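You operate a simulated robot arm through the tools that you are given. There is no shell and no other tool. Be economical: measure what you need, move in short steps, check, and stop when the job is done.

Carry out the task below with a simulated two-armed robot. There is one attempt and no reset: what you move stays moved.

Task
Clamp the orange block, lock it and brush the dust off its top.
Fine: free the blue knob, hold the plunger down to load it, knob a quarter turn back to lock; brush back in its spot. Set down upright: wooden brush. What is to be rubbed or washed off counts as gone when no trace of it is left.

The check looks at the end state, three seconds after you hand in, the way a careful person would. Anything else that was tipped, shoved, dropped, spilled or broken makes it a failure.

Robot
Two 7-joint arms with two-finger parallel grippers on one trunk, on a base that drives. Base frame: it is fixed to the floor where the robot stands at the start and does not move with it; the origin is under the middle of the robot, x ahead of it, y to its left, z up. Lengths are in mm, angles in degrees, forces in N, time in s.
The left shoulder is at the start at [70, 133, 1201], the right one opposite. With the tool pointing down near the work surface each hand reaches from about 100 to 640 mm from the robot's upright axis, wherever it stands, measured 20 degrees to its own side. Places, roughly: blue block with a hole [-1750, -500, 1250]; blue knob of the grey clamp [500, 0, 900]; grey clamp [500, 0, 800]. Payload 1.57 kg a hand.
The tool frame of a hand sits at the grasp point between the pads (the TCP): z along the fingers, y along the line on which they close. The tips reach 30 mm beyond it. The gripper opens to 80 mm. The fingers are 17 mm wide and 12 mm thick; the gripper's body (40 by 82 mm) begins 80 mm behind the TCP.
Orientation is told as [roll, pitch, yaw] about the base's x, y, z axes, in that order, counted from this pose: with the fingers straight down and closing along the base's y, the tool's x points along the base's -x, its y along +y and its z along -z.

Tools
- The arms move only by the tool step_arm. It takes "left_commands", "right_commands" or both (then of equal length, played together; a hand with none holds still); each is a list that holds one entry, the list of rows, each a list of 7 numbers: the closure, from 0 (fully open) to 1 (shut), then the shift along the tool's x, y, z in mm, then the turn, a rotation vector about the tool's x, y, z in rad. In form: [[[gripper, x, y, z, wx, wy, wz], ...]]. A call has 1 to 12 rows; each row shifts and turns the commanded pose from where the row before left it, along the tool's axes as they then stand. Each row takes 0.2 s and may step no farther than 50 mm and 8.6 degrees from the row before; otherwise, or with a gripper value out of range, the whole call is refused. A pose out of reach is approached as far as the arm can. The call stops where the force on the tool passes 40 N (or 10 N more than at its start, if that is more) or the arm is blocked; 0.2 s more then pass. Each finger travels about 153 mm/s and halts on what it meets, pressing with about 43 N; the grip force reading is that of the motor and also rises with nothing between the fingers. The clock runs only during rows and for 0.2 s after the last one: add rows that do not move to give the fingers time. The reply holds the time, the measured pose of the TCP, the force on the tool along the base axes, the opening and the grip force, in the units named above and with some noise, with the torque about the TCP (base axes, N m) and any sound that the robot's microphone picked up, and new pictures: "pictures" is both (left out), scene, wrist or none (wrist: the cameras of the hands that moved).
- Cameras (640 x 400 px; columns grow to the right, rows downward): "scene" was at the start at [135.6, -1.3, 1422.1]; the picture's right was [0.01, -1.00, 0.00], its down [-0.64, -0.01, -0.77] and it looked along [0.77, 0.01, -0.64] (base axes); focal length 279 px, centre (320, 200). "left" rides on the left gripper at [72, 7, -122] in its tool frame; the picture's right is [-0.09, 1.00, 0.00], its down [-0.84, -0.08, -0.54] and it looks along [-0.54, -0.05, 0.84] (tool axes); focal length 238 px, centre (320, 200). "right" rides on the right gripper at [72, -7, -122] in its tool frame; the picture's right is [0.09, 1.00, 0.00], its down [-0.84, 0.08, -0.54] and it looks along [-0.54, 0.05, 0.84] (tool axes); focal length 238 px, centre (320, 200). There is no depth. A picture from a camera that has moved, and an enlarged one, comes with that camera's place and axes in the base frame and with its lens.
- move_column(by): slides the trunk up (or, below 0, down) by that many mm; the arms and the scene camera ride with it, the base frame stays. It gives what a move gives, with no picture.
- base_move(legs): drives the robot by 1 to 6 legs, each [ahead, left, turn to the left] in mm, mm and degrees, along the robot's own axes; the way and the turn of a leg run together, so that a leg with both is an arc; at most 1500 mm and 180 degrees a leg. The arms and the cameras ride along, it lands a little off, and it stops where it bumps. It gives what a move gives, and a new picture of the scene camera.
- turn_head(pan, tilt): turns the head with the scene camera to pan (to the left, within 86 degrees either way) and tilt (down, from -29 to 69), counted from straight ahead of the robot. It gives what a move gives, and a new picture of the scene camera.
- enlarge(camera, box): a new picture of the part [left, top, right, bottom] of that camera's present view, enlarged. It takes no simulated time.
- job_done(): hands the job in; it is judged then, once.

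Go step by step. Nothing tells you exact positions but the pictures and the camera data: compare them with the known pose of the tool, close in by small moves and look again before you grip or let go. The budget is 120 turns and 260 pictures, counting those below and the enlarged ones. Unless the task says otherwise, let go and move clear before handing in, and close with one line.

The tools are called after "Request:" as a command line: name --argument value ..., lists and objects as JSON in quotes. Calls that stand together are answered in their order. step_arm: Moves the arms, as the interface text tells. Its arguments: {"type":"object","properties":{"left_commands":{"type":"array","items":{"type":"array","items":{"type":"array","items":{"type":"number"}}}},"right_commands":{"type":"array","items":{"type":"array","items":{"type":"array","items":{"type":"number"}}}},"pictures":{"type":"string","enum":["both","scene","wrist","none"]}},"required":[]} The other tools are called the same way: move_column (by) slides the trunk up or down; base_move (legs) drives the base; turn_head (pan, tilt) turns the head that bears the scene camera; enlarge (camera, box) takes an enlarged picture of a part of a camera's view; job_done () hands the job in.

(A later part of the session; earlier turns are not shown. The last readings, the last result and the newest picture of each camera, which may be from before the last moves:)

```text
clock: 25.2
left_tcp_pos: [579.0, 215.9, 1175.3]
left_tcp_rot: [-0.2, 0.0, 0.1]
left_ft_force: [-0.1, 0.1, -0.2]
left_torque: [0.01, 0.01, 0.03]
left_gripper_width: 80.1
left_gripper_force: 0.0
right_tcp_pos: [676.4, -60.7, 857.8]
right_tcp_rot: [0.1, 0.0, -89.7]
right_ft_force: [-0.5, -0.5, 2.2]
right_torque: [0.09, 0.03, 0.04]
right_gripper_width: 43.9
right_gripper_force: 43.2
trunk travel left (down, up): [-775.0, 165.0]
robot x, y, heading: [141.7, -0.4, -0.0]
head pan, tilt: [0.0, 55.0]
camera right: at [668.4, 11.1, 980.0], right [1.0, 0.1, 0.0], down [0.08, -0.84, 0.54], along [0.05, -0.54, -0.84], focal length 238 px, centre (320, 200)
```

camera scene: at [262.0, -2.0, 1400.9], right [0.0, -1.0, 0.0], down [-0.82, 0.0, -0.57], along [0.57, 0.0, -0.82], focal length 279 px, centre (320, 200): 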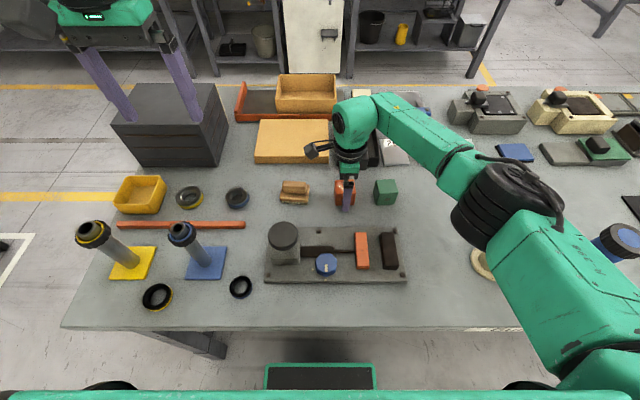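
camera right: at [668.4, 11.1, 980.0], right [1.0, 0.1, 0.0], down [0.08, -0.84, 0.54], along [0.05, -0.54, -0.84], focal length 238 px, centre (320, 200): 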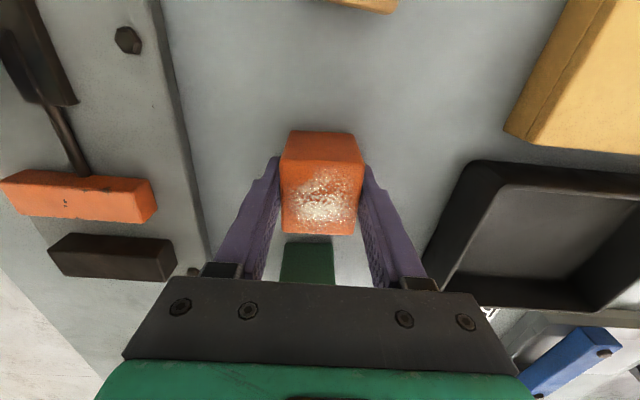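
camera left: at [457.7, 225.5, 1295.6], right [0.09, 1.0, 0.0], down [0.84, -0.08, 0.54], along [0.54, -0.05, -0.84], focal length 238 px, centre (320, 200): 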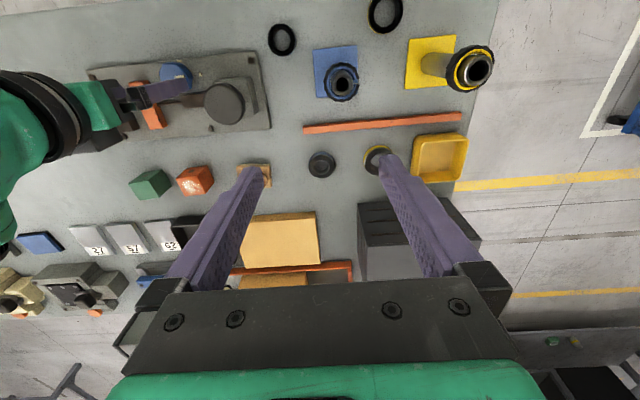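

Gripped (44 mm cube). I lift it and bring the closed left hand above the plunger.

Request:
step_arm --right_commands '[[[0.8, 0, 0, -15, 0, 0, 0], [0.8, 0, 0, -20, 0, 0, 0], [0.8, 0, 0, -35, 0, 0, 0], [0.8, 0, 0, -30, 0, 0, 0], [0.8, 0, 0, 0, 0, 0, 0], [0.8, 0, 0, 0, 0, 0, 0], [0.8, 0, 0, 0, 0, 0, 0]]]' --left_commands '[[[1, 10, -24, 33, 0, 0, 0], [1, 10, -24, 33, 0, 0, 0], [1, 10, -24, 33, 0, 0, 0], [1, 10, -24, 33, 0, 0, 0], [1, 10, -24, 33, 0, 0, 0], [1, 10, -24, 33, 0, 0, 0], [1, 0, 0, 0, 0, 0, 0]]]'

Request:
enlarge --camera "scene" --box '[250, 160, 420, 290]'

```text
clock: 26.8
left_tcp_pos: [520.4, 71.3, 975.9]
left_tcp_rot: [-0.1, -0.1, 0.1]
left_ft_force: [-0.5, 0.3, 0.3]
left_torque: [0.02, 0.0, -0.01]
left_gripper_width: 0.1
left_gripper_force: 21.3
right_tcp_pos: [675.4, -61.4, 957.9]
right_tcp_rot: [-0.1, 0.0, -89.7]
right_ft_force: [-0.7, 0.7, -2.4]
right_torque: [-0.01, 0.02, -0.01]
right_gripper_width: 43.7
right_gripper_force: 42.8
trunk travel left (down, up): [-775.0, 165.0]
robot x, y, heading: [140.3, -1.6, -0.1]
head pan, tilt: [0.0, 55.0]
camera scene: at [262.8, -1.8, 1400.8], right [0.0, -1.0, 0.0], down [-0.82, 0.0, -0.57], along [0.57, 0.0, -0.82], focal length 279 px, centre (320, 200)
camera right: at [668.4, 11.3, 1078.9], right [1.0, 0.1, 0.0], down [0.08, -0.84, 0.54], along [0.05, -0.54, -0.84], focal length 238 px, centre (320, 200)
camera left: at [447.6, 79.0, 1098.4], right [0.09, 1.0, 0.0], down [0.84, -0.08, 0.54], along [0.54, -0.05, -0.84], focal length 238 px, centre (320, 200)
```

scene: 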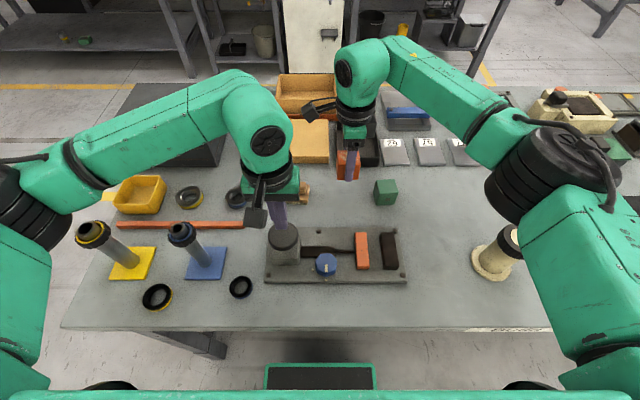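
right: 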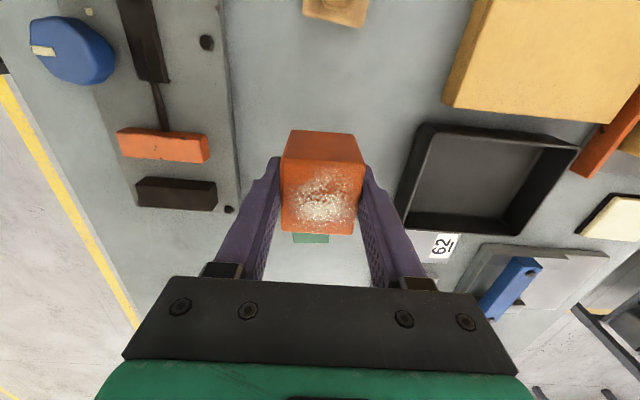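
left: 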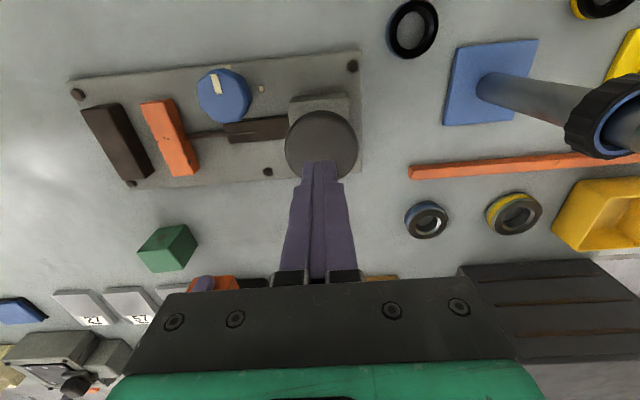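

```text
3.08 times, centred on (335, 225) of scene
camera zoom: at [262.8, -1.8, 1400.8], right [0.0, -1.0, 0.0], down [-0.82, 0.0, -0.57], along [0.57, 0.0, -0.82], focal length 857 px, centre (274, 123)
```

zoom: 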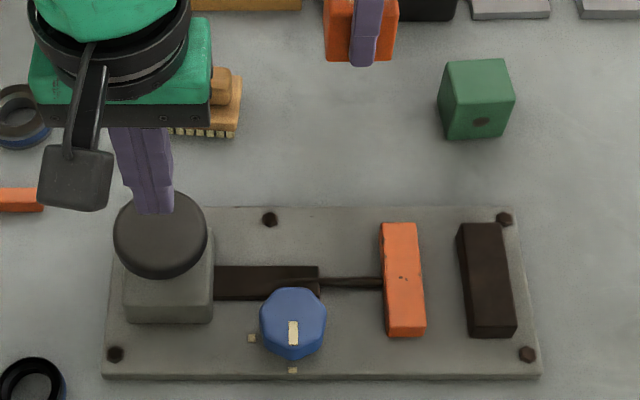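

Cap is at [519,73], top z≈906. I press down with the left hand in small steps to see what the jaw does.

Request:
step_arm --left_commands '[[[1, 1, 1, 20, 0, 0, 0], [1, 0, 0, 14, 0, 0, 0], [1, 0, 0, 6, 0, 0, 0], [1, 0, 0, 5, 0, 0, 0], [1, 0, 0, 5, 0, 0, 0]]]'

Request:
enlarge --camera "scene" --box '[250, 160, 420, 290]'

```text
clock: 28.0
left_tcp_pos: [520.5, 70.6, 926.6]
left_tcp_rot: [-0.1, -0.1, 0.1]
left_ft_force: [2.8, -0.2, 6.3]
left_torque: [-0.06, -0.09, 0.04]
left_gripper_width: 0.2
left_gripper_force: 20.8
right_tcp_pos: [674.2, -60.9, 957.5]
right_tcp_rot: [0.0, 0.0, -89.7]
right_ft_force: [0.4, -0.1, -4.0]
right_torque: [0.0, -0.04, 0.04]
right_gripper_width: 43.5
right_gripper_force: 43.8
trunk travel left (down, up): [-775.0, 165.0]
robot x, y, heading: [137.3, 1.6, 0.1]
head pan, tilt: [0.0, 55.0]
camera scene: at [262.9, -2.7, 1400.8], right [0.0, -1.0, 0.0], down [-0.82, 0.0, -0.57], along [0.57, 0.0, -0.82], focal length 279 px, centre (320, 200)
camera left: at [446.9, 79.2, 1048.9], right [0.09, 1.0, 0.0], down [0.84, -0.08, 0.54], along [0.54, -0.05, -0.84], focal length 238 px, centre (320, 200)
```

scene: 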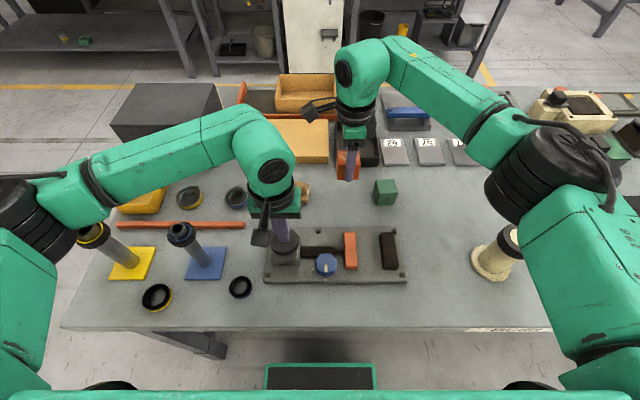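
left: 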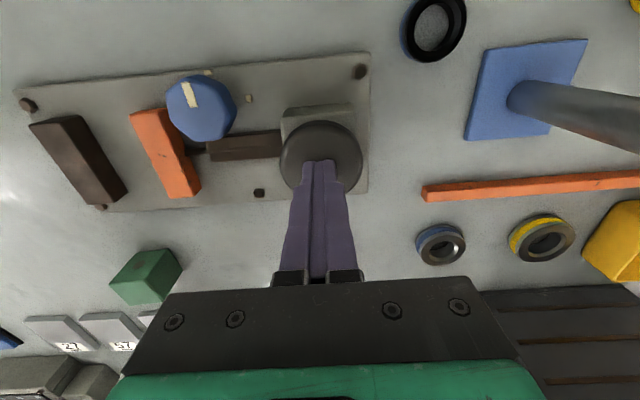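

```text
3.08 times, centred on (335, 225) of scene
camera zoom: at [262.9, -2.7, 1400.8], right [0.0, -1.0, 0.0], down [-0.82, 0.0, -0.57], along [0.57, 0.0, -0.82], focal length 857 px, centre (274, 123)
```

zoom: 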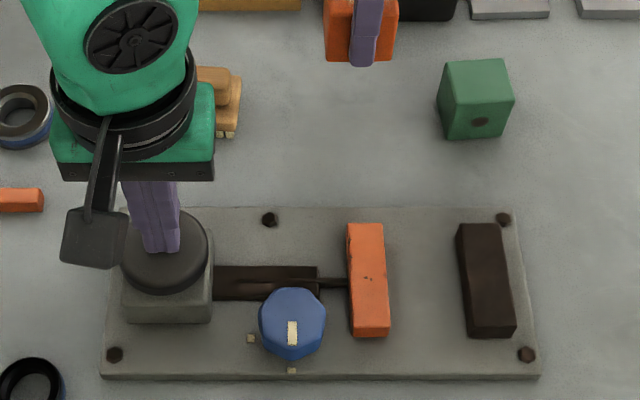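

Confirmed: pressing opens the jaw (force only 6 N). Press further.

Request:
step_arm --left_commands '[[[1, 0, 0, 4, 0, 0, 0], [1, 0, 0, 4, 0, 0, 0], [1, 0, 0, 4, 0, 0, 0]]]' --pictures "none"

Request:
enlarge --camera "scene" --box '[250, 160, 420, 290]'

```text
clock: 28.8
left_tcp_pos: [520.3, 71.4, 915.2]
left_tcp_rot: [-0.1, -0.3, 0.1]
left_ft_force: [4.1, -1.2, 14.1]
left_torque: [0.05, -0.16, 0.01]
left_gripper_width: 0.0
left_gripper_force: 20.9
right_tcp_pos: [673.4, -62.3, 957.6]
right_tcp_rot: [0.0, 0.0, -89.8]
right_ft_force: [0.3, 0.4, -2.4]
right_torque: [0.04, -0.01, 0.01]
right_gripper_width: 43.6
right_gripper_force: 43.8
trunk travel left (down, up): [-775.0, 165.0]
robot x, y, heading: [142.9, -0.6, -0.0]
head pan, tilt: [0.0, 55.0]
```

```text
3.08 times, centred on (335, 225) of scene
camera zoom: at [261.9, -2.8, 1401.1], right [0.0, -1.0, 0.0], down [-0.82, 0.0, -0.57], along [0.57, 0.0, -0.82], focal length 857 px, centre (274, 123)
```

zoom: 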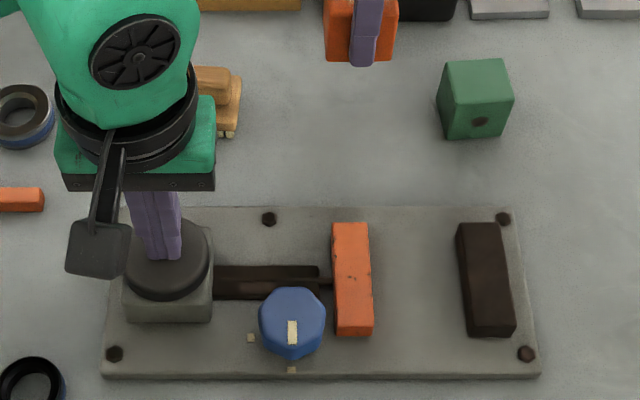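

Gap now ≈ 60 mm, jaw at y −70 and fixed jaw at −133. I bring the block over the gap at [520,−106].

Request:
step_arm --right_commands '[[[0.8, -11, -38.5, 0, 0, 0, 0], [0.8, -11, -38.5, 0, 0, 0, 0], [0.8, -11, -38.5, 0, 0, 0, 0], [0.8, -11, -38.5, 0, 0, 0, 0], [0.8, 0, 0, 20, 0, 0, 0], [0.8, 0, 0, 10, 0, 0, 0], [0.8, 0, 0, 0, 0, 0, 0]]]'

Request:
enlarge --camera "scene" --box '[250, 160, 420, 290]'

```text
clock: 30.4
left_tcp_pos: [518.2, 72.3, 914.8]
left_tcp_rot: [-0.1, -0.2, 0.1]
left_ft_force: [8.7, -0.9, 23.7]
left_torque: [0.0, -0.24, 0.15]
left_gripper_width: 0.1
left_gripper_force: 21.3
right_tcp_pos: [520.7, -107.7, 927.9]
right_tcp_rot: [0.0, 0.0, -89.7]
right_ft_force: [0.4, -0.1, -3.2]
right_torque: [0.01, 0.04, -0.03]
right_gripper_width: 43.5
right_gripper_force: 43.1
trunk travel left (down, up): [-775.0, 165.0]
robot x, y, heading: [137.6, 1.7, 0.1]
head pan, tilt: [0.0, 55.0]
camera scene: at [261.8, -3.1, 1401.0], right [0.0, -1.0, 0.0], down [-0.82, 0.0, -0.57], along [0.57, 0.0, -0.82], focal length 279 px, centre (320, 200)
camera right: at [514.5, -35.1, 1049.5], right [1.0, 0.1, 0.0], down [0.08, -0.84, 0.54], along [0.05, -0.54, -0.84], focal length 238 px, centre (320, 200)
```

scene: 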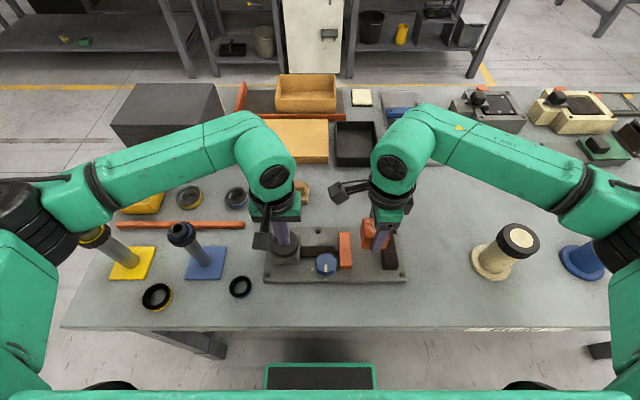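
right: 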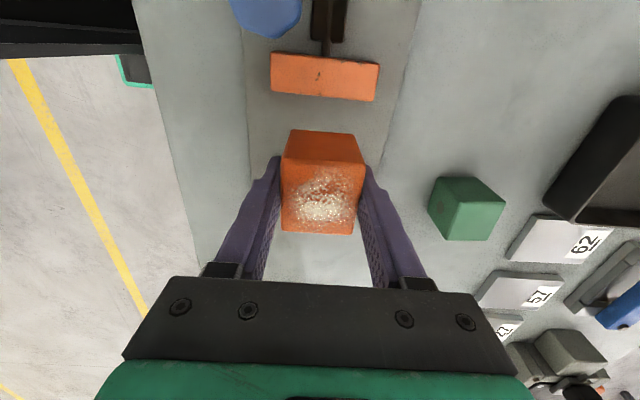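

```text
3.08 times, centred on (335, 225) of scene
camera zoom: at [261.8, -3.1, 1401.0], right [0.0, -1.0, 0.0], down [-0.82, 0.0, -0.57], along [0.57, 0.0, -0.82], focal length 857 px, centre (274, 123)
```

zoom: 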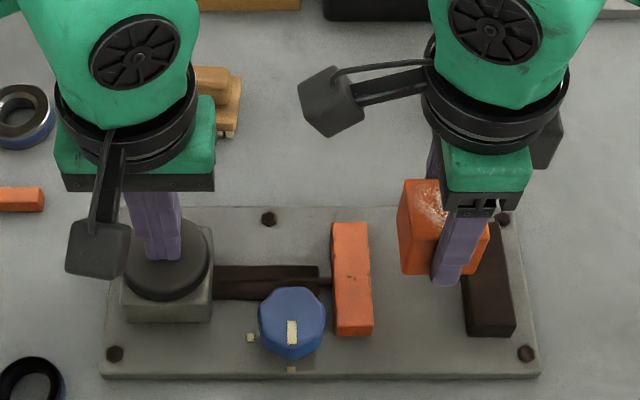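

I shift 4 mm away from the fixed jaw for clearance and lower to just above the plate.

Request:
step_arm --right_commands '[[[0.8, 4, 0, 15, 0, 0, 0], [0.8, 0, 0, 15, 0, 0, 0], [0.8, 0, 0, 10, 0, 0, 0], [0.8, 0, 0, 8, 0, 0, 0], [0.8, 0, 0, 0, 0, 0, 0]]]' --pictures "wrist"

Request:
enlarge --camera "scene" --box '[310, 190, 420, 290]'

```text
clock: 31.6
left_tcp_pos: [518.7, 71.2, 916.1]
left_tcp_rot: [-0.2, -0.2, 0.2]
left_ft_force: [8.5, -0.1, 24.7]
left_torque: [0.03, -0.23, -0.06]
left_gripper_width: 0.1
left_gripper_force: 21.2
right_tcp_pos: [520.8, -103.4, 880.0]
right_tcp_rot: [0.0, -0.1, -89.6]
right_ft_force: [0.0, -0.6, -2.4]
right_torque: [0.04, 0.01, 0.0]
right_gripper_width: 43.9
right_gripper_force: 43.4
trunk travel left (down, up): [-775.0, 165.0]
robot x, y, heading: [139.6, -1.2, -0.1]
head pan, tilt: [0.0, 55.0]
camera right: at [514.6, -31.0, 1001.1], right [1.0, 0.1, 0.0], down [0.08, -0.84, 0.54], along [0.05, -0.54, -0.84], focal length 238 px, centre (320, 200)
```

right: 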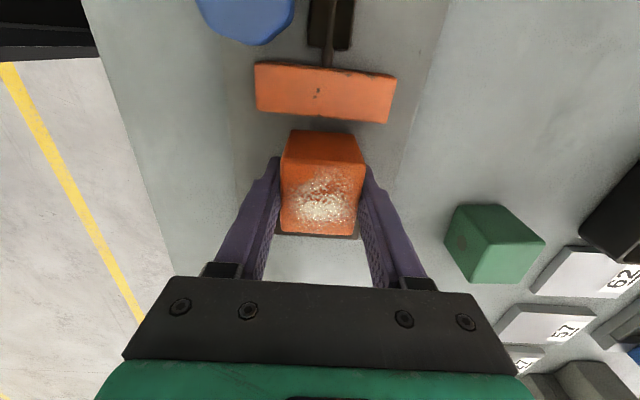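

```text
4.00 times, centred on (365, 240) of scene
camera zoom: at [261.8, -3.1, 1401.0], right [0.0, -1.0, 0.0], down [-0.82, 0.0, -0.57], along [0.57, 0.0, -0.82], focal length 1114 px, centre (140, 40)
```

zoom: 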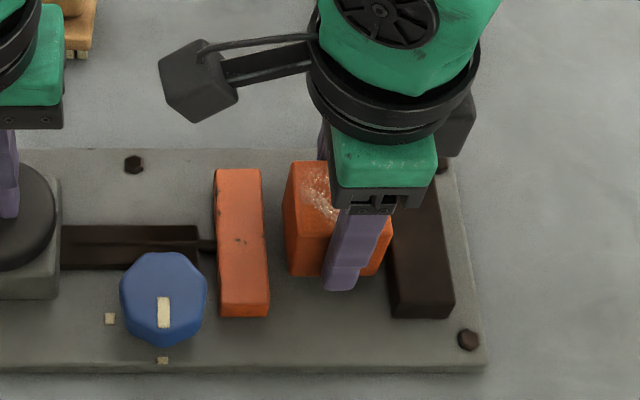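

Request:
step_arm --right_commands '[[[0.8, 0, 0, 4, 0, 0, 0], [0.8, 0, 0, 3, 0, 0, 0], [0.8, 0, 0, 2, 0, 0, 0], [0.8, 0, 0, 0, 0, 0, 0]]]' --pictures "none"

Request:
enlarge --camera "scene" --box '[310, 190, 420, 290]'

```text
clock: 32.6
left_tcp_pos: [516.9, 72.1, 915.4]
left_tcp_rot: [0.0, -0.2, 0.0]
left_ft_force: [8.7, -0.8, 18.2]
left_torque: [-0.01, -0.31, 0.02]
left_gripper_width: 0.0
left_gripper_force: 20.7
right_tcp_pos: [520.9, -102.7, 873.0]
right_tcp_rot: [0.2, 0.1, -89.7]
right_ft_force: [0.6, -4.3, 18.4]
right_torque: [-0.36, 0.37, 0.09]
right_gripper_width: 43.5
right_gripper_force: 43.0
trunk travel left (down, up): [-775.0, 165.0]
robot x, y, heading: [140.6, 2.6, -0.2]
head pan, tilt: [0.0, 55.0]
```

```text
4.00 times, centred on (365, 240) of scene
camera zoom: at [260.3, -3.2, 1401.3], right [0.0, -1.0, 0.0], down [-0.82, 0.0, -0.57], along [0.57, 0.0, -0.82], focal length 1114 px, centre (140, 40)
```

zoom: 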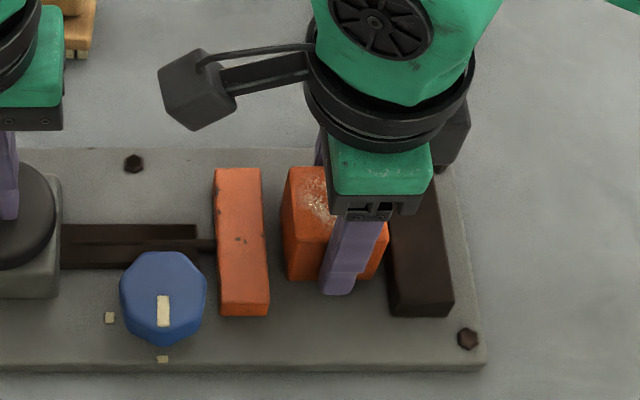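

Block sits on the plate. I relieve the pressure and slide it gently toward the fixed jaw until contact.

Request:
step_arm --right_commands '[[[0.8, 0, 0, -1.5, 0, 0, 0], [0.8, -2, 0, 0, 0, 0, 0], [0.8, -2, 0, 0, 0, 0, 0], [0.8, -1, 0, 0, 0, 0, 0], [0.8, 0, 0, 0, 0, 0, 0]]]' --pictures "wrist"

Request:
enlarge --camera "scene" --box '[310, 190, 420, 290]'

```text
clock: 33.8
left_tcp_pos: [517.1, 72.0, 915.9]
left_tcp_rot: [-0.1, -0.3, 0.0]
left_ft_force: [2.6, -1.1, 21.5]
left_torque: [0.01, -0.12, 0.03]
left_gripper_width: 0.1
left_gripper_force: 21.7
right_tcp_pos: [519.4, -109.0, 872.0]
right_tcp_rot: [0.1, 0.0, -89.8]
right_ft_force: [0.1, 0.4, -0.3]
right_torque: [0.05, 0.04, -0.02]
right_gripper_width: 43.8
right_gripper_force: 43.0
trunk travel left (down, up): [-775.0, 165.0]
robot x, y, heading: [140.1, 0.5, -0.4]
head pan, tilt: [0.0, 55.0]
camera right: at [513.3, -36.0, 994.0], right [1.0, 0.1, 0.0], down [0.08, -0.84, 0.54], along [0.05, -0.54, -0.84], focal length 238 px, centre (320, 200)
```

right: 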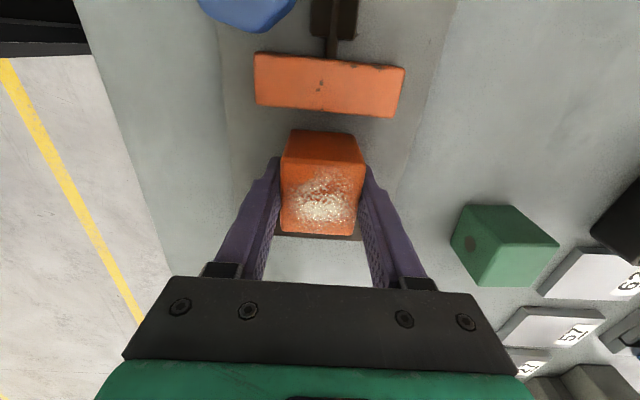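

```text
4.00 times, centred on (365, 240) of scene
camera zoom: at [260.1, -3.1, 1401.0], right [0.0, -1.0, 0.0], down [-0.82, 0.0, -0.57], along [0.57, 0.0, -0.82], focal length 1114 px, centre (140, 40)
```

zoom: 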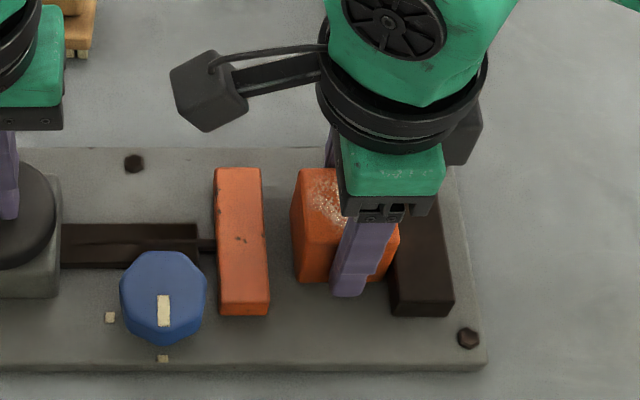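

Request:
step_arm --right_commands '[[[0.8, -1, 0, 0, 0, 0, 0], [0.8, -1, 0, 0, 0, 0, 0], [0.8, -1, 0, 0, 0, 0, 0], [0.8, 0, 0, 0, 0, 0, 0]]]' --pictures "none"

Request:
enlarge --camera "scene" --box '[340, 210, 420, 280]'

```text
clock: 34.8
left_tcp_pos: [517.2, 72.3, 916.7]
left_tcp_rot: [-0.1, -0.2, 0.0]
left_ft_force: [-0.4, -3.0, 20.7]
left_torque: [-0.09, -0.06, -0.01]
left_gripper_width: 0.0
left_gripper_force: 21.4
right_tcp_pos: [520.4, -111.6, 872.3]
right_tcp_rot: [0.1, 0.1, -89.6]
right_ft_force: [-0.8, 5.9, -5.5]
right_torque: [0.17, -0.04, -0.16]
right_gripper_width: 43.7
right_gripper_force: 42.6
trunk travel left (down, up): [-775.0, 165.0]
robot x, y, heading: [134.1, 1.0, 0.2]
head pan, tilt: [0.0, 55.0]
```

```text
5.71 times, centred on (380, 245) of scene
camera zoom: at [260.1, -2.6, 1401.0], right [0.0, -1.0, 0.0], down [-0.82, 0.0, -0.57], along [0.57, 0.0, -0.82], focal length 1592 px, centre (-23, -57)
```

zoom: 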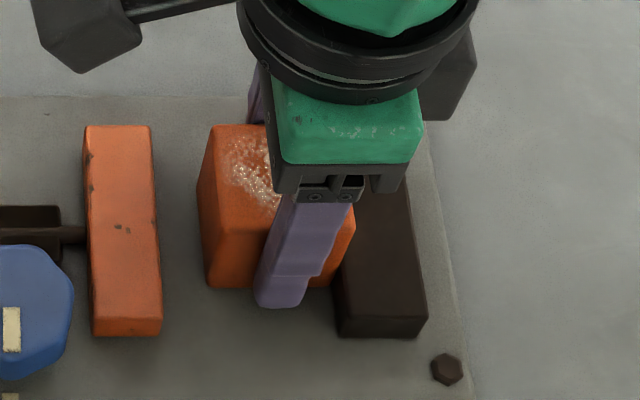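

Contact (6 N at y≈−112). Now I let the plunger rise so the jaw closes on the block.

Request:
step_arm --left_commands '[[[1, 0, 0, -4, 0, 0, 0], [1, 0, 0, -4, 0, 0, 0], [1, 0, 0, -4, 0, 0, 0], [1, 0, 0, -4, 0, 0, 0], [1, 0, 0, -10, 0, 0, 0], [1, 0, 0, -30, 0, 0, 0], [1, 0, 0, 0, 0, 0, 0]]]'

Request:
enlarge --camera "scene" --box '[250, 190, 420, 290]'

```text
clock: 36.4
left_tcp_pos: [518.0, 71.9, 971.6]
left_tcp_rot: [-0.1, -0.1, 0.1]
left_ft_force: [0.7, 0.4, -0.8]
left_torque: [0.05, -0.01, -0.01]
left_gripper_width: 0.0
left_gripper_force: 20.9
right_tcp_pos: [521.0, -111.1, 872.9]
right_tcp_rot: [0.0, 0.0, -89.7]
right_ft_force: [-3.4, 2.7, -1.2]
right_torque: [0.16, 0.11, -0.31]
right_gripper_width: 43.5
right_gripper_force: 43.2
trunk travel left (down, up): [-775.0, 165.0]
robot x, y, heading: [140.2, 0.8, 0.2]
head pan, tilt: [0.0, 55.0]
camera scene: at [261.8, -1.6, 1400.9], right [0.0, -1.0, 0.0], down [-0.82, 0.0, -0.57], along [0.57, 0.0, -0.82], focal length 279 px, centre (320, 200)
camera left: at [445.1, 80.0, 1093.9], right [0.09, 1.0, 0.0], down [0.84, -0.08, 0.54], along [0.54, -0.05, -0.84], focal length 238 px, centre (320, 200)
```

scene: 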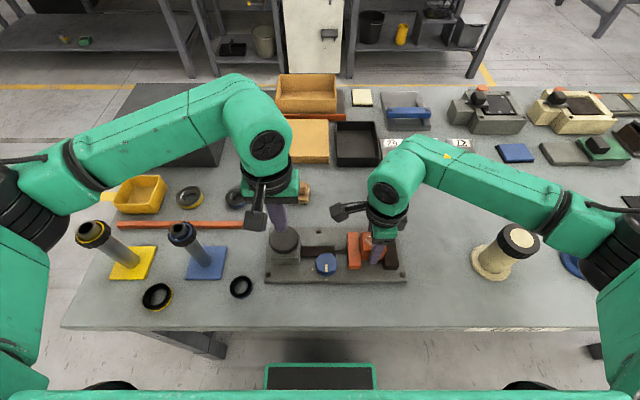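
left: 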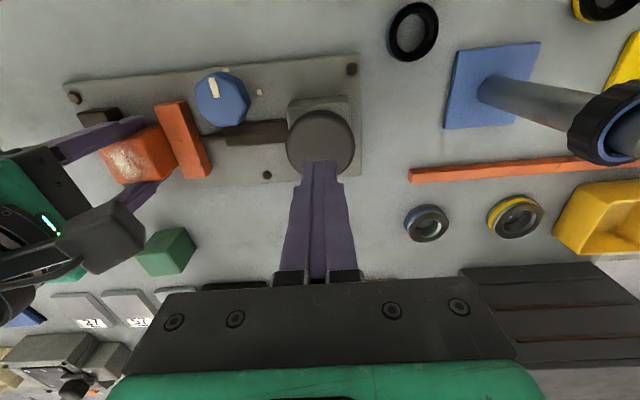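

```text
3.76 times, centred on (335, 240) of scene
camera zoom: at [261.8, -1.6, 1400.9], right [0.0, -1.0, 0.0], down [-0.82, 0.0, -0.57], along [0.57, 0.0, -0.82], focal length 1049 px, centre (264, 49)
```

zoom: 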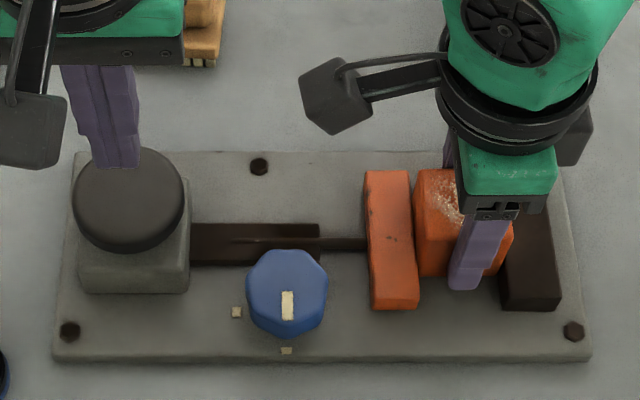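

The jaw has closed on the block. I open the right gripper, lift it, and look closely at the clamp before locking.

Request:
step_arm --right_commands '[[[0.5, 0, 0, 0, 0, 0, 0], [0.2, 0, 0, 0, 0, 0, 0], [0.1, 0, 0, 0, 0, 0, 0], [0.1, 0, 0, -20, 0, 0, 0], [0.1, 0, 0, -40, 0, 0, 0], [0.1, 0, 0, -45, 0, 0, 0], [0.1, 0, 0, 0, 0, 0, 0]]]' --left_commands '[[[1, 0, 0, 0, 0, 0, 0], [1, 0, 0, 0, 0, 0, 0], [1, 0, 0, -40, 0, 0, 0], [1, 0, 20, -40, 0, 0, 0], [0, 0, 40, -20, 0, 0, 0], [0, 0, 40, 0, 0, 0, 0], [0, 0, 40, 0, 0, 0, 0]]]'

Request:
enlarge --camera "scene" --box '[250, 190, 420, 290]'

Request:
enlarge --camera "right" --box '[220, 0, 460, 200]'

```text
clock: 38.0
left_tcp_pos: [516.7, 214.9, 1070.5]
left_tcp_rot: [-0.1, 0.0, 0.0]
left_ft_force: [0.7, -0.3, 0.0]
left_torque: [-0.03, -0.05, -0.02]
left_gripper_width: 80.0
left_gripper_force: 0.1
right_tcp_pos: [519.9, -109.7, 979.0]
right_tcp_rot: [-0.1, -0.1, -89.7]
right_ft_force: [0.0, 0.1, 0.9]
right_torque: [0.01, -0.03, 0.0]
right_gripper_width: 71.9
right_gripper_force: 0.1
trunk travel left (down, up): [-775.0, 165.0]
robot x, y, heading: [144.5, -0.7, -0.1]
head pan, tilt: [0.0, 55.0]
camera scene: at [261.7, -0.7, 1400.9], right [0.0, -1.0, 0.0], down [-0.82, 0.0, -0.57], along [0.57, 0.0, -0.82], focal length 279 px, centre (320, 200)
camera right: at [513.6, -36.8, 1099.6], right [1.0, 0.1, 0.0], down [0.08, -0.84, 0.54], along [0.05, -0.54, -0.84], focal length 238 px, centre (320, 200)
camera left: at [445.1, 222.4, 1192.6], right [0.09, 1.0, 0.0], down [0.84, -0.08, 0.54], along [0.54, -0.05, -0.84], focal length 238 px, centre (320, 200)
```

scene: 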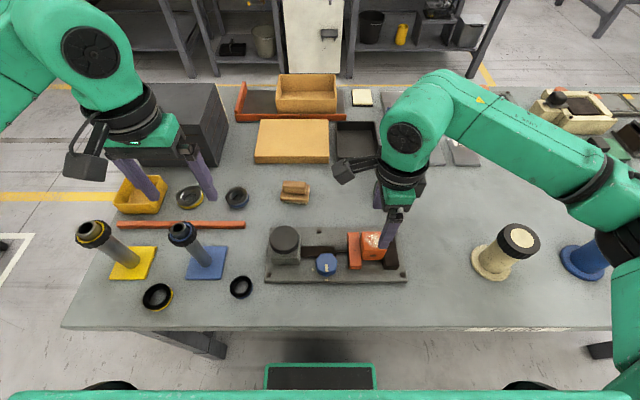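
right: 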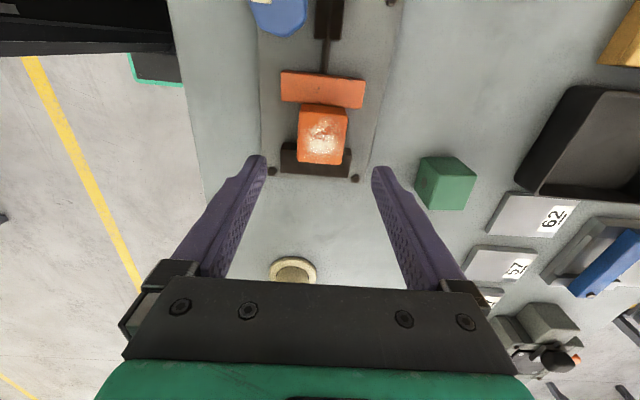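
left: 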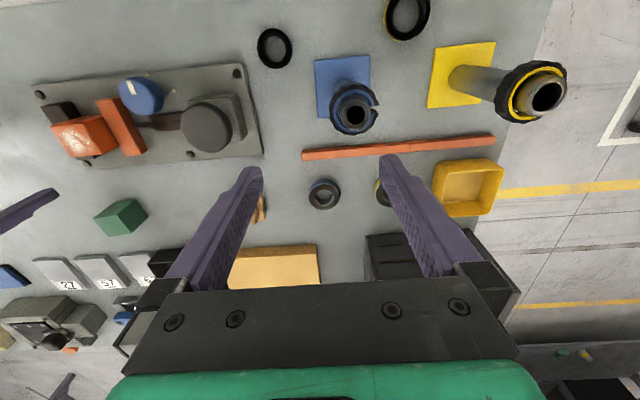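

```text
3.76 times, centred on (335, 240) of scene
camera zoom: at [261.7, -0.7, 1400.9], right [0.0, -1.0, 0.0], down [-0.82, 0.0, -0.57], along [0.57, 0.0, -0.82], focal length 1049 px, centre (264, 49)
```

zoom: 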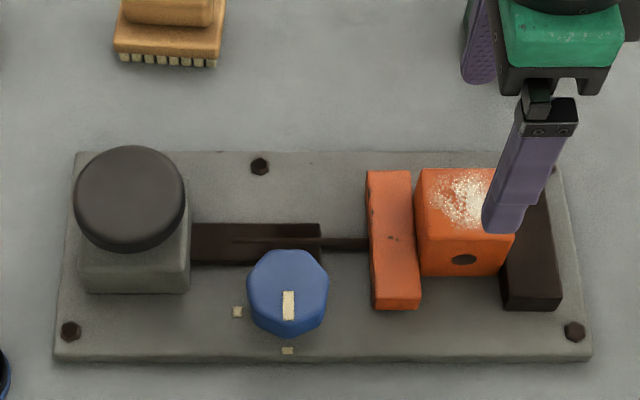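

```text
2.00 times, centred on (340, 100) of right
camera zoom: at [513.6, -36.8, 1099.6], right [1.0, 0.1, 0.0], down [0.08, -0.84, 0.54], along [0.05, -0.54, -0.84], focal length 477 px, centre (280, 400)
```

zoom: 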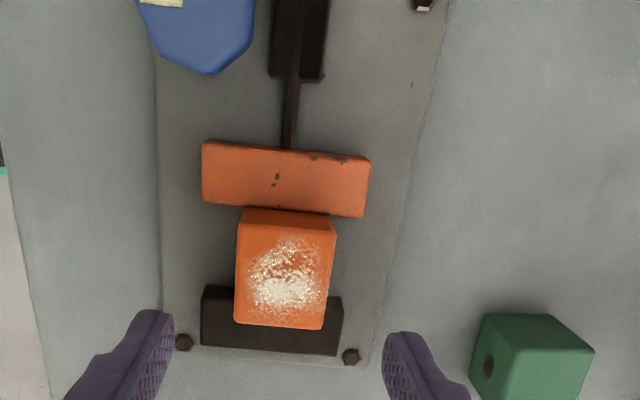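

Block sits clamped between the jaws. Now the right hand goes over the knob and turns to yaw +45, so I can turn the knob back 90° to −45.

Request:
step_arm --right_commands '[[[0.3, 33, -13.3, 0, 0, 0, 0], [0.3, 33, -13.3, 0, 0, 0, 0], [0.3, 32, -13.3, 0, 0, 0, 0], [0.3, 0, 0, 0, 0, 0, -0.1383], [0.3, 0, 0, 0, 0, 0, -0.1383], [0.3, 0, 0, 0, 0, 0, -0.1383], [0.3, 0, 0, 0, 0, 0, -0.1383], [0.3, 0, 0, 0, 0, 0, -0.1383], [0.3, 0, 0, 0, 0, 0, -0.1383], [0.3, 0, 0, 0, 0, 0, -0.1383], [0.3, 0, 0, 0, 0, 0, -0.1383], [0.3, 0, 0, 0, 0, 0, -0.1383]]]' --pictures "none"

Request:
step_arm --right_commands '[[[0.3, 0, 0, 0, 0, 0, -0.1383], [0.3, 0, 0, 0, 0, 0, -0.1383], [0.3, 0, 0, 0, 0, 0, -0.1383], [0.3, 0, 0, 0, 0, 0, -0.1383], [0.3, 0, 0, 0, 0, 0, -0.1383], [0.3, 0, 0, 0, 0, 0, -0.1383], [0.3, 0, 0, 0, 0, 0, -0.1383], [0.3, 0, 0, 0, 0, 0, -0.1383], [0.3, 0, 0, 0, 0, 0, 0]]]' --pictures "wrist"

```text
clock: 40.6
left_tcp_pos: [519.2, 212.8, 1070.4]
left_tcp_rot: [-0.1, -0.1, 0.1]
left_ft_force: [-0.2, -0.5, -0.3]
left_torque: [0.01, 0.02, 0.02]
left_gripper_width: 80.2
left_gripper_force: 0.1
right_tcp_pos: [482.2, -13.2, 977.5]
right_tcp_rot: [0.0, 0.1, -18.1]
right_ft_force: [-0.9, -0.3, -0.2]
right_torque: [0.0, -0.01, 0.03]
right_gripper_width: 55.8
right_gripper_force: 0.1
trunk travel left (down, up): [-775.0, 165.0]
robot x, y, heading: [139.8, -2.7, -0.2]
head pan, tilt: [0.0, 55.0]
```

```text
clock: 42.6
left_tcp_pos: [517.9, 213.9, 1069.6]
left_tcp_rot: [-0.2, 0.0, 0.1]
left_ft_force: [-0.1, -0.2, 0.6]
left_torque: [-0.04, 0.03, -0.02]
left_gripper_width: 80.1
left_gripper_force: 0.0
right_tcp_pos: [481.7, -13.8, 978.2]
right_tcp_rot: [-0.1, 0.0, 45.1]
right_ft_force: [-0.5, -0.6, -0.2]
right_torque: [0.0, -0.02, 0.01]
right_gripper_width: 56.2
right_gripper_force: 0.0
trunk travel left (down, up): [-775.0, 165.0]
robot x, y, heading: [141.5, 1.2, -0.0]
head pan, tilt: [0.0, 55.0]
camera right: at [435.9, -68.4, 1099.1], right [-0.77, 0.64, 0.0], down [0.54, 0.65, 0.54], along [0.35, 0.42, -0.84], focal length 238 px, centre (320, 200)
```

right: 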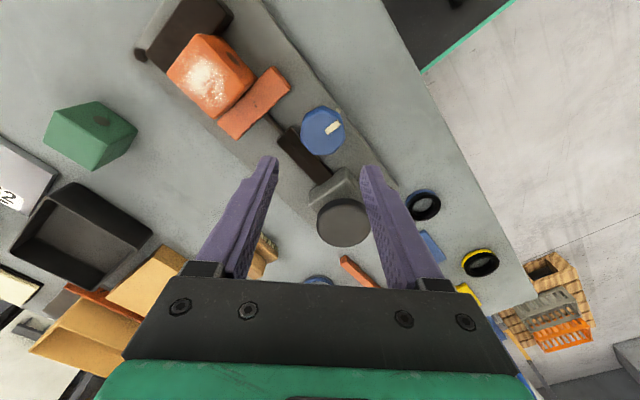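

Request:
step_arm --right_commands '[[[0.3, -0.8, 3.2, 35, 0, 0, 0], [0.3, 0, 0, 35, 0, 0, 0], [0.3, 0, 0, 20, 0, 0, 0], [0.3, 0, 0, 12, 0, 0, 0], [0.3, 0, 0, 0, 0, 0, 0]]]'

Request:
enlarge --camera "scene" --box '[270, 210, 400, 290]'

```text
clock: 43.8
left_tcp_pos: [517.8, 212.9, 1070.0]
left_tcp_rot: [-0.1, -0.1, 0.2]
left_ft_force: [0.2, 0.7, 0.5]
left_torque: [0.0, 0.02, 0.02]
left_gripper_width: 80.2
left_gripper_force: 0.2
right_tcp_pos: [480.7, -11.1, 874.4]
right_tcp_rot: [0.0, 0.0, 45.0]
right_ft_force: [-0.6, -0.4, 0.2]
right_torque: [-0.01, 0.0, -0.01]
right_gripper_width: 56.0
right_gripper_force: 0.0
trunk travel left (down, up): [-775.0, 165.0]
robot x, y, heading: [139.8, -0.9, 0.0]
head pan, tilt: [0.0, 55.0]
camera scene: at [262.4, -2.2, 1400.8], right [0.0, -1.0, 0.0], down [-0.82, 0.0, -0.57], along [0.57, 0.0, -0.82], focal length 279 px, centre (320, 200)
camera right: at [433.6, -65.7, 996.4], right [-0.77, 0.64, 0.0], down [0.54, 0.65, 0.54], along [0.35, 0.42, -0.84], focal length 238 px, centre (320, 200)
```

scene: 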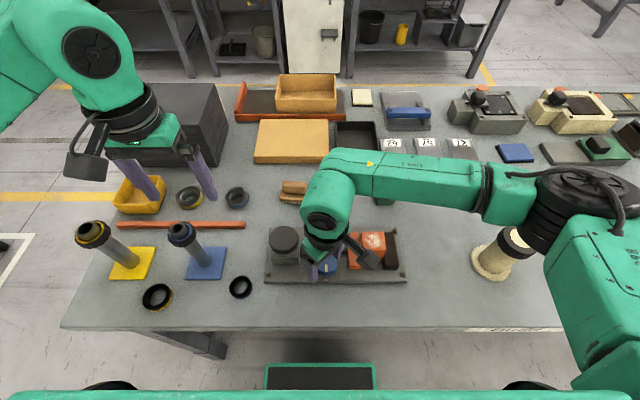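
right: 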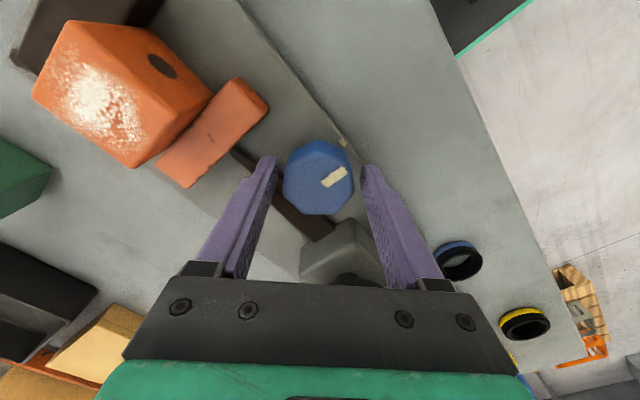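

```text
4.92 times, centred on (335, 250) of scene
camera zoom: at [262.4, -2.2, 1400.8], right [0.0, -1.0, 0.0], down [-0.82, 0.0, -0.57], along [0.57, 0.0, -0.82], focal length 1371 px, centre (246, -46)
```

zoom: 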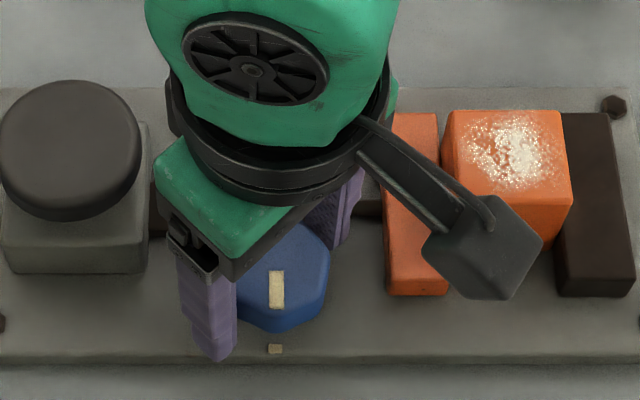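

Good. Close and turn 90° clockwise to yaw −45.

Request:
step_arm --right_commands '[[[0.6, 0, 0, 0, 0, 0, 0], [1, 0, 0, 0, 0, 0, 0], [1, 0, 0, 0, 0, 0, 0], [1, 0, 0, 0, 0, 0, 0.1428], [1, 0, 0, 0, 0, 0, 0.1428], [1, 0, 0, 0, 0, 0, 0.1428], [1, 0, 0, 0, 0, 0, 0]]]' --pictures "wrist"

Request:
step_arm --right_commands '[[[1, 0, 0, 0, 0, 0, 0.1428], [1, 0, 0, 0, 0, 0, 0.1428], [1, 0, 0, 0, 0, 0, 0.1428], [1, 0, 0, 0, 0, 0, 0.1428], [1, 0, 0, 0, 0, 0, 0.1428], [1, 0, 0, 0, 0, 0, 0.1428], [1, 0, 0, 0, 0, 0, 0.1428], [1, 0, 0, 0, 0, 0, 0.1428], [1, 0, 0, 0, 0, 0, 0.01], [1, 0, 0, 0, 0, 0, 0]]]'

```text
clock: 45.4
left_tcp_pos: [517.2, 213.1, 1070.7]
left_tcp_rot: [0.0, -0.1, 0.1]
left_ft_force: [-1.0, 0.0, 0.8]
left_torque: [0.02, 0.0, 0.0]
left_gripper_width: 80.0
left_gripper_force: 0.0
right_tcp_pos: [479.3, -11.9, 875.3]
right_tcp_rot: [-0.1, -0.1, 20.4]
right_ft_force: [3.8, -4.7, 2.1]
right_torque: [-0.48, -0.06, 0.01]
right_gripper_width: 43.2
right_gripper_force: 45.4
trunk travel left (down, up): [-775.0, 165.0]
robot x, y, heading: [142.8, -0.3, -0.2]
head pan, tilt: [0.0, 55.0]
camera right: at [415.5, -42.4, 996.5], right [-0.43, 0.9, 0.0], down [0.76, 0.36, 0.54], along [0.49, 0.23, -0.84], focal length 238 px, centre (320, 200)
```

right: 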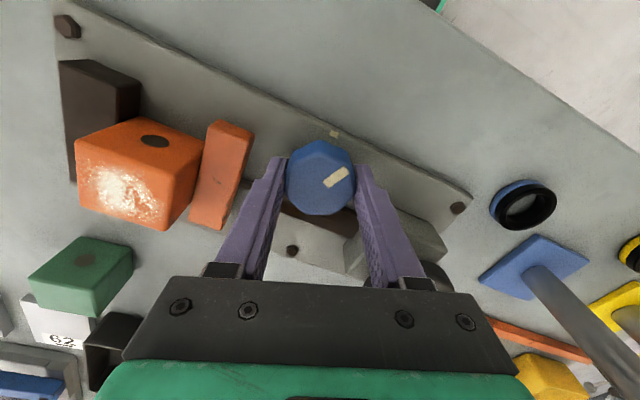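

```text
clock: 47.6
left_tcp_pos: [519.0, 211.0, 1070.8]
left_tcp_rot: [0.2, -0.2, 0.1]
left_ft_force: [0.9, -0.6, 0.3]
left_torque: [0.02, 0.0, -0.04]
left_gripper_width: 80.0
left_gripper_force: 0.0
right_tcp_pos: [480.5, -12.8, 875.9]
right_tcp_rot: [0.0, 0.1, -45.6]
right_ft_force: [1.9, -13.1, -0.9]
right_torque: [-0.93, -0.34, 0.47]
right_gripper_width: 43.3
right_gripper_force: 44.9
trunk travel left (down, up): [-775.0, 165.0]
robot x, y, heading: [141.5, 0.2, -0.1]
head pan, tilt: [0.0, 55.0]
camera scene: at [263.0, -5.7, 1400.8], right [0.0, -1.0, 0.0], down [-0.82, 0.0, -0.57], along [0.57, 0.0, -0.82], focal length 279 px, centre (320, 200)
camera right: at [425.5, 34.4, 996.6], right [0.65, 0.76, 0.0], down [0.64, -0.54, 0.54], along [0.41, -0.35, -0.84], focal length 238 px, centre (320, 200)
```

scene: 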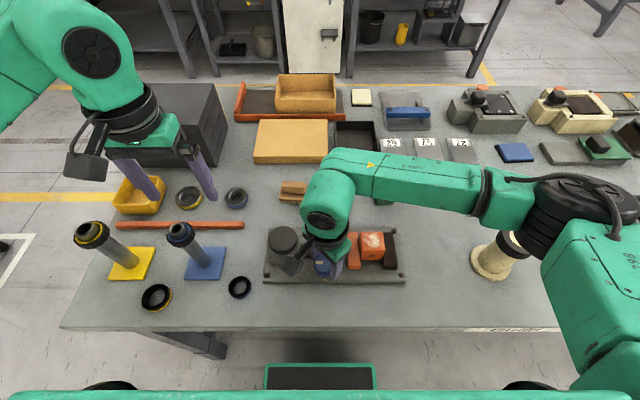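
right: 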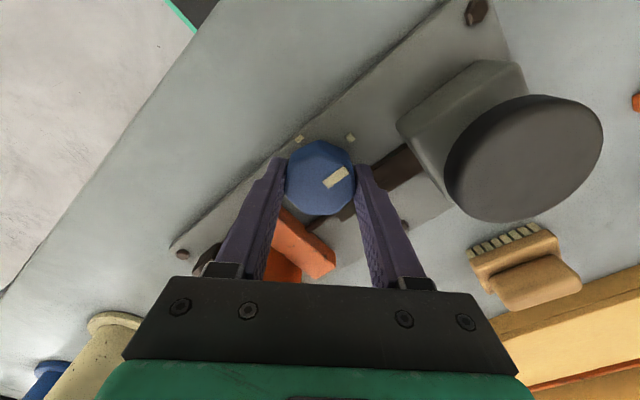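

The knob reached its stop. I release, lift and move to above the brush (≈[665,64]), hand turned to yaw −90.

Request:
step_arm --right_commands '[[[0.6, 0, 0, 0, 0, 0, 0], [0.3, 0, 0, 0, 0, 0, 0], [0.3, 0, 0, 0, 0, 0, 0], [0.3, 0, 0, -35, 0, 0, 0], [0.3, 0, 0, -45, 0, 0, 0], [0.3, 0, 0, -45, 0, 0, 0], [0.3, 0, 0, 0, 0, 0, 0.131], [0.3, 0, 0, 0, 0, 0, 0.131], [0, 0, 0, 0, 0, 0, 0.131], [0, 0, 0, 0, 0, 0, 0.131], [0, 0, 0, 0, 0, 0, 0.131], [0, 0, 0, 0, 0, 0, 0.131]]]' --pictures "none"

Request:
step_arm --right_commands '[[[0, 15, 35, 0, 0, 0, 0], [0, 15, 35, 0, 0, 0, 0], [0, 15, 35, 0, 0, 0, 0], [0, 15, 40, 0, 0, 0, 0], [0, 15, 35, 0, 0, 0, 0], [0, 0, 0, 0, 0, 0, 0]]]'

Request:
enlarge --camera "scene" --box '[250, 170, 420, 290]'

```text
clock: 50.2
left_tcp_pos: [518.2, 213.8, 1069.9]
left_tcp_rot: [0.0, -0.1, 0.1]
left_ft_force: [0.6, -0.1, 0.0]
left_torque: [0.0, 0.03, 0.03]
left_gripper_width: 80.2
left_gripper_force: 0.0
right_tcp_pos: [479.3, -10.3, 999.7]
right_tcp_rot: [0.1, 0.0, -90.6]
right_ft_force: [-0.7, -0.4, -0.3]
right_torque: [0.03, 0.02, -0.04]
right_gripper_width: 79.9
right_gripper_force: 0.0
trunk travel left (down, up): [-775.0, 165.0]
robot x, y, heading: [139.1, -1.2, -0.1]
head pan, tilt: [0.0, 55.0]
```

```text
clock: 51.6
left_tcp_pos: [517.7, 211.3, 1070.5]
left_tcp_rot: [0.0, -0.1, 0.1]
left_ft_force: [0.1, 1.0, 0.0]
left_torque: [0.02, 0.02, 0.01]
left_gripper_width: 80.2
left_gripper_force: 0.1
right_tcp_pos: [660.4, 62.2, 1001.7]
right_tcp_rot: [0.0, -0.1, -90.5]
right_ft_force: [-1.1, -0.4, 1.8]
right_torque: [0.0, -0.02, 0.02]
right_gripper_width: 80.0
right_gripper_force: 0.0
trunk travel left (down, up): [-775.0, 165.0]
robot x, y, heading: [141.1, -0.2, -0.1]
head pan, tilt: [0.0, 55.0]
camera scene: at [262.0, -3.2, 1400.9], right [0.0, -1.0, 0.0], down [-0.82, 0.0, -0.57], along [0.57, 0.0, -0.82], focal length 279 px, centre (320, 200)
camera right: at [655.7, 134.9, 1123.4], right [1.0, 0.08, 0.0], down [0.07, -0.84, 0.54], along [0.05, -0.54, -0.84], focal length 238 px, centre (320, 200)
```

scene: 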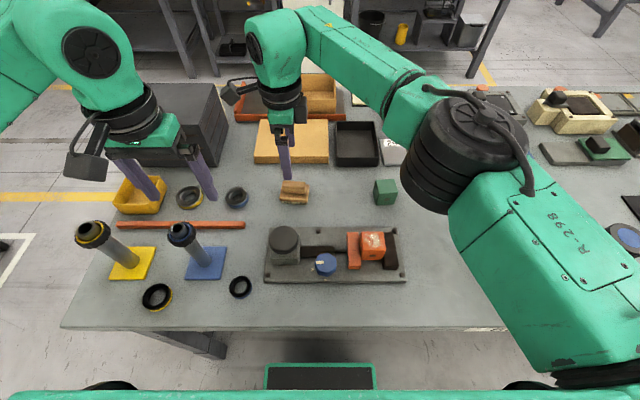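
right: 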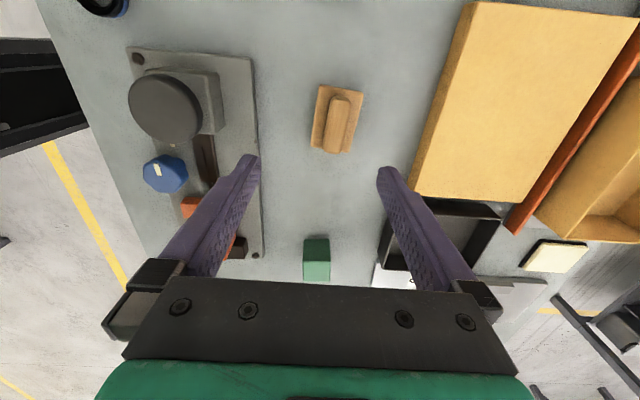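

```text
3.33 times, centred on (335, 230) of scene
camera zoom: at [262.0, -3.2, 1400.9], right [0.0, -1.0, 0.0], down [-0.82, 0.0, -0.57], along [0.57, 0.0, -0.82], focal length 928 px, centre (270, 100)
```

zoom: 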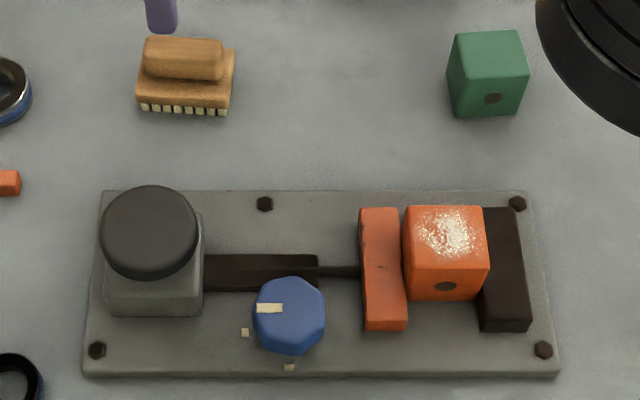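

Knob is locked again, pointer at the +y tick. Now a closer look at the brush.

Request:
enlarge --camera "right" --box '[270, 60, 410, 170]'

Request:
enlarge --camera "scene" --box '[265, 165, 325, 215]'

```text
3.64 times, centred on (340, 115) of right
camera zoom: at [655.7, 134.9, 1123.4], right [1.0, 0.08, 0.0], down [0.07, -0.84, 0.54], along [0.05, -0.54, -0.84], focal length 867 px, centre (247, 509)
```

zoom: 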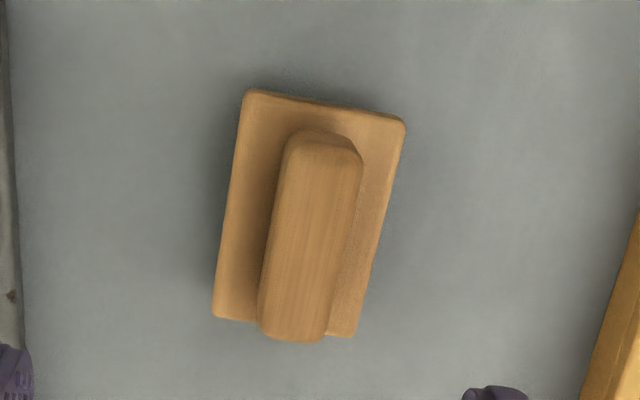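

```text
8.00 times, centred on (295, 190) of scene
camera zoom: at [262.0, -3.2, 1400.9], right [0.0, -1.0, 0.0], down [-0.82, 0.0, -0.57], along [0.57, 0.0, -0.82], focal length 2228 px, centre (520, 280)
```

zoom: 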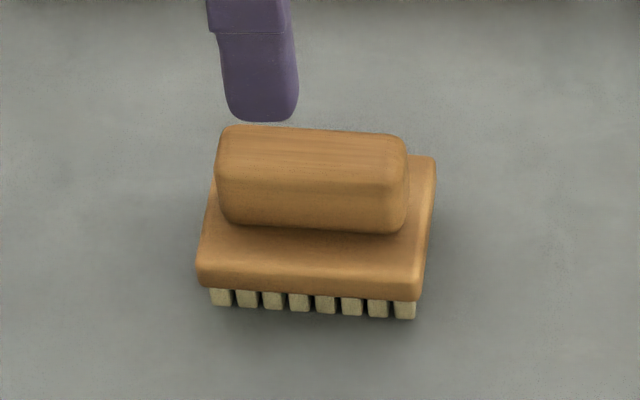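

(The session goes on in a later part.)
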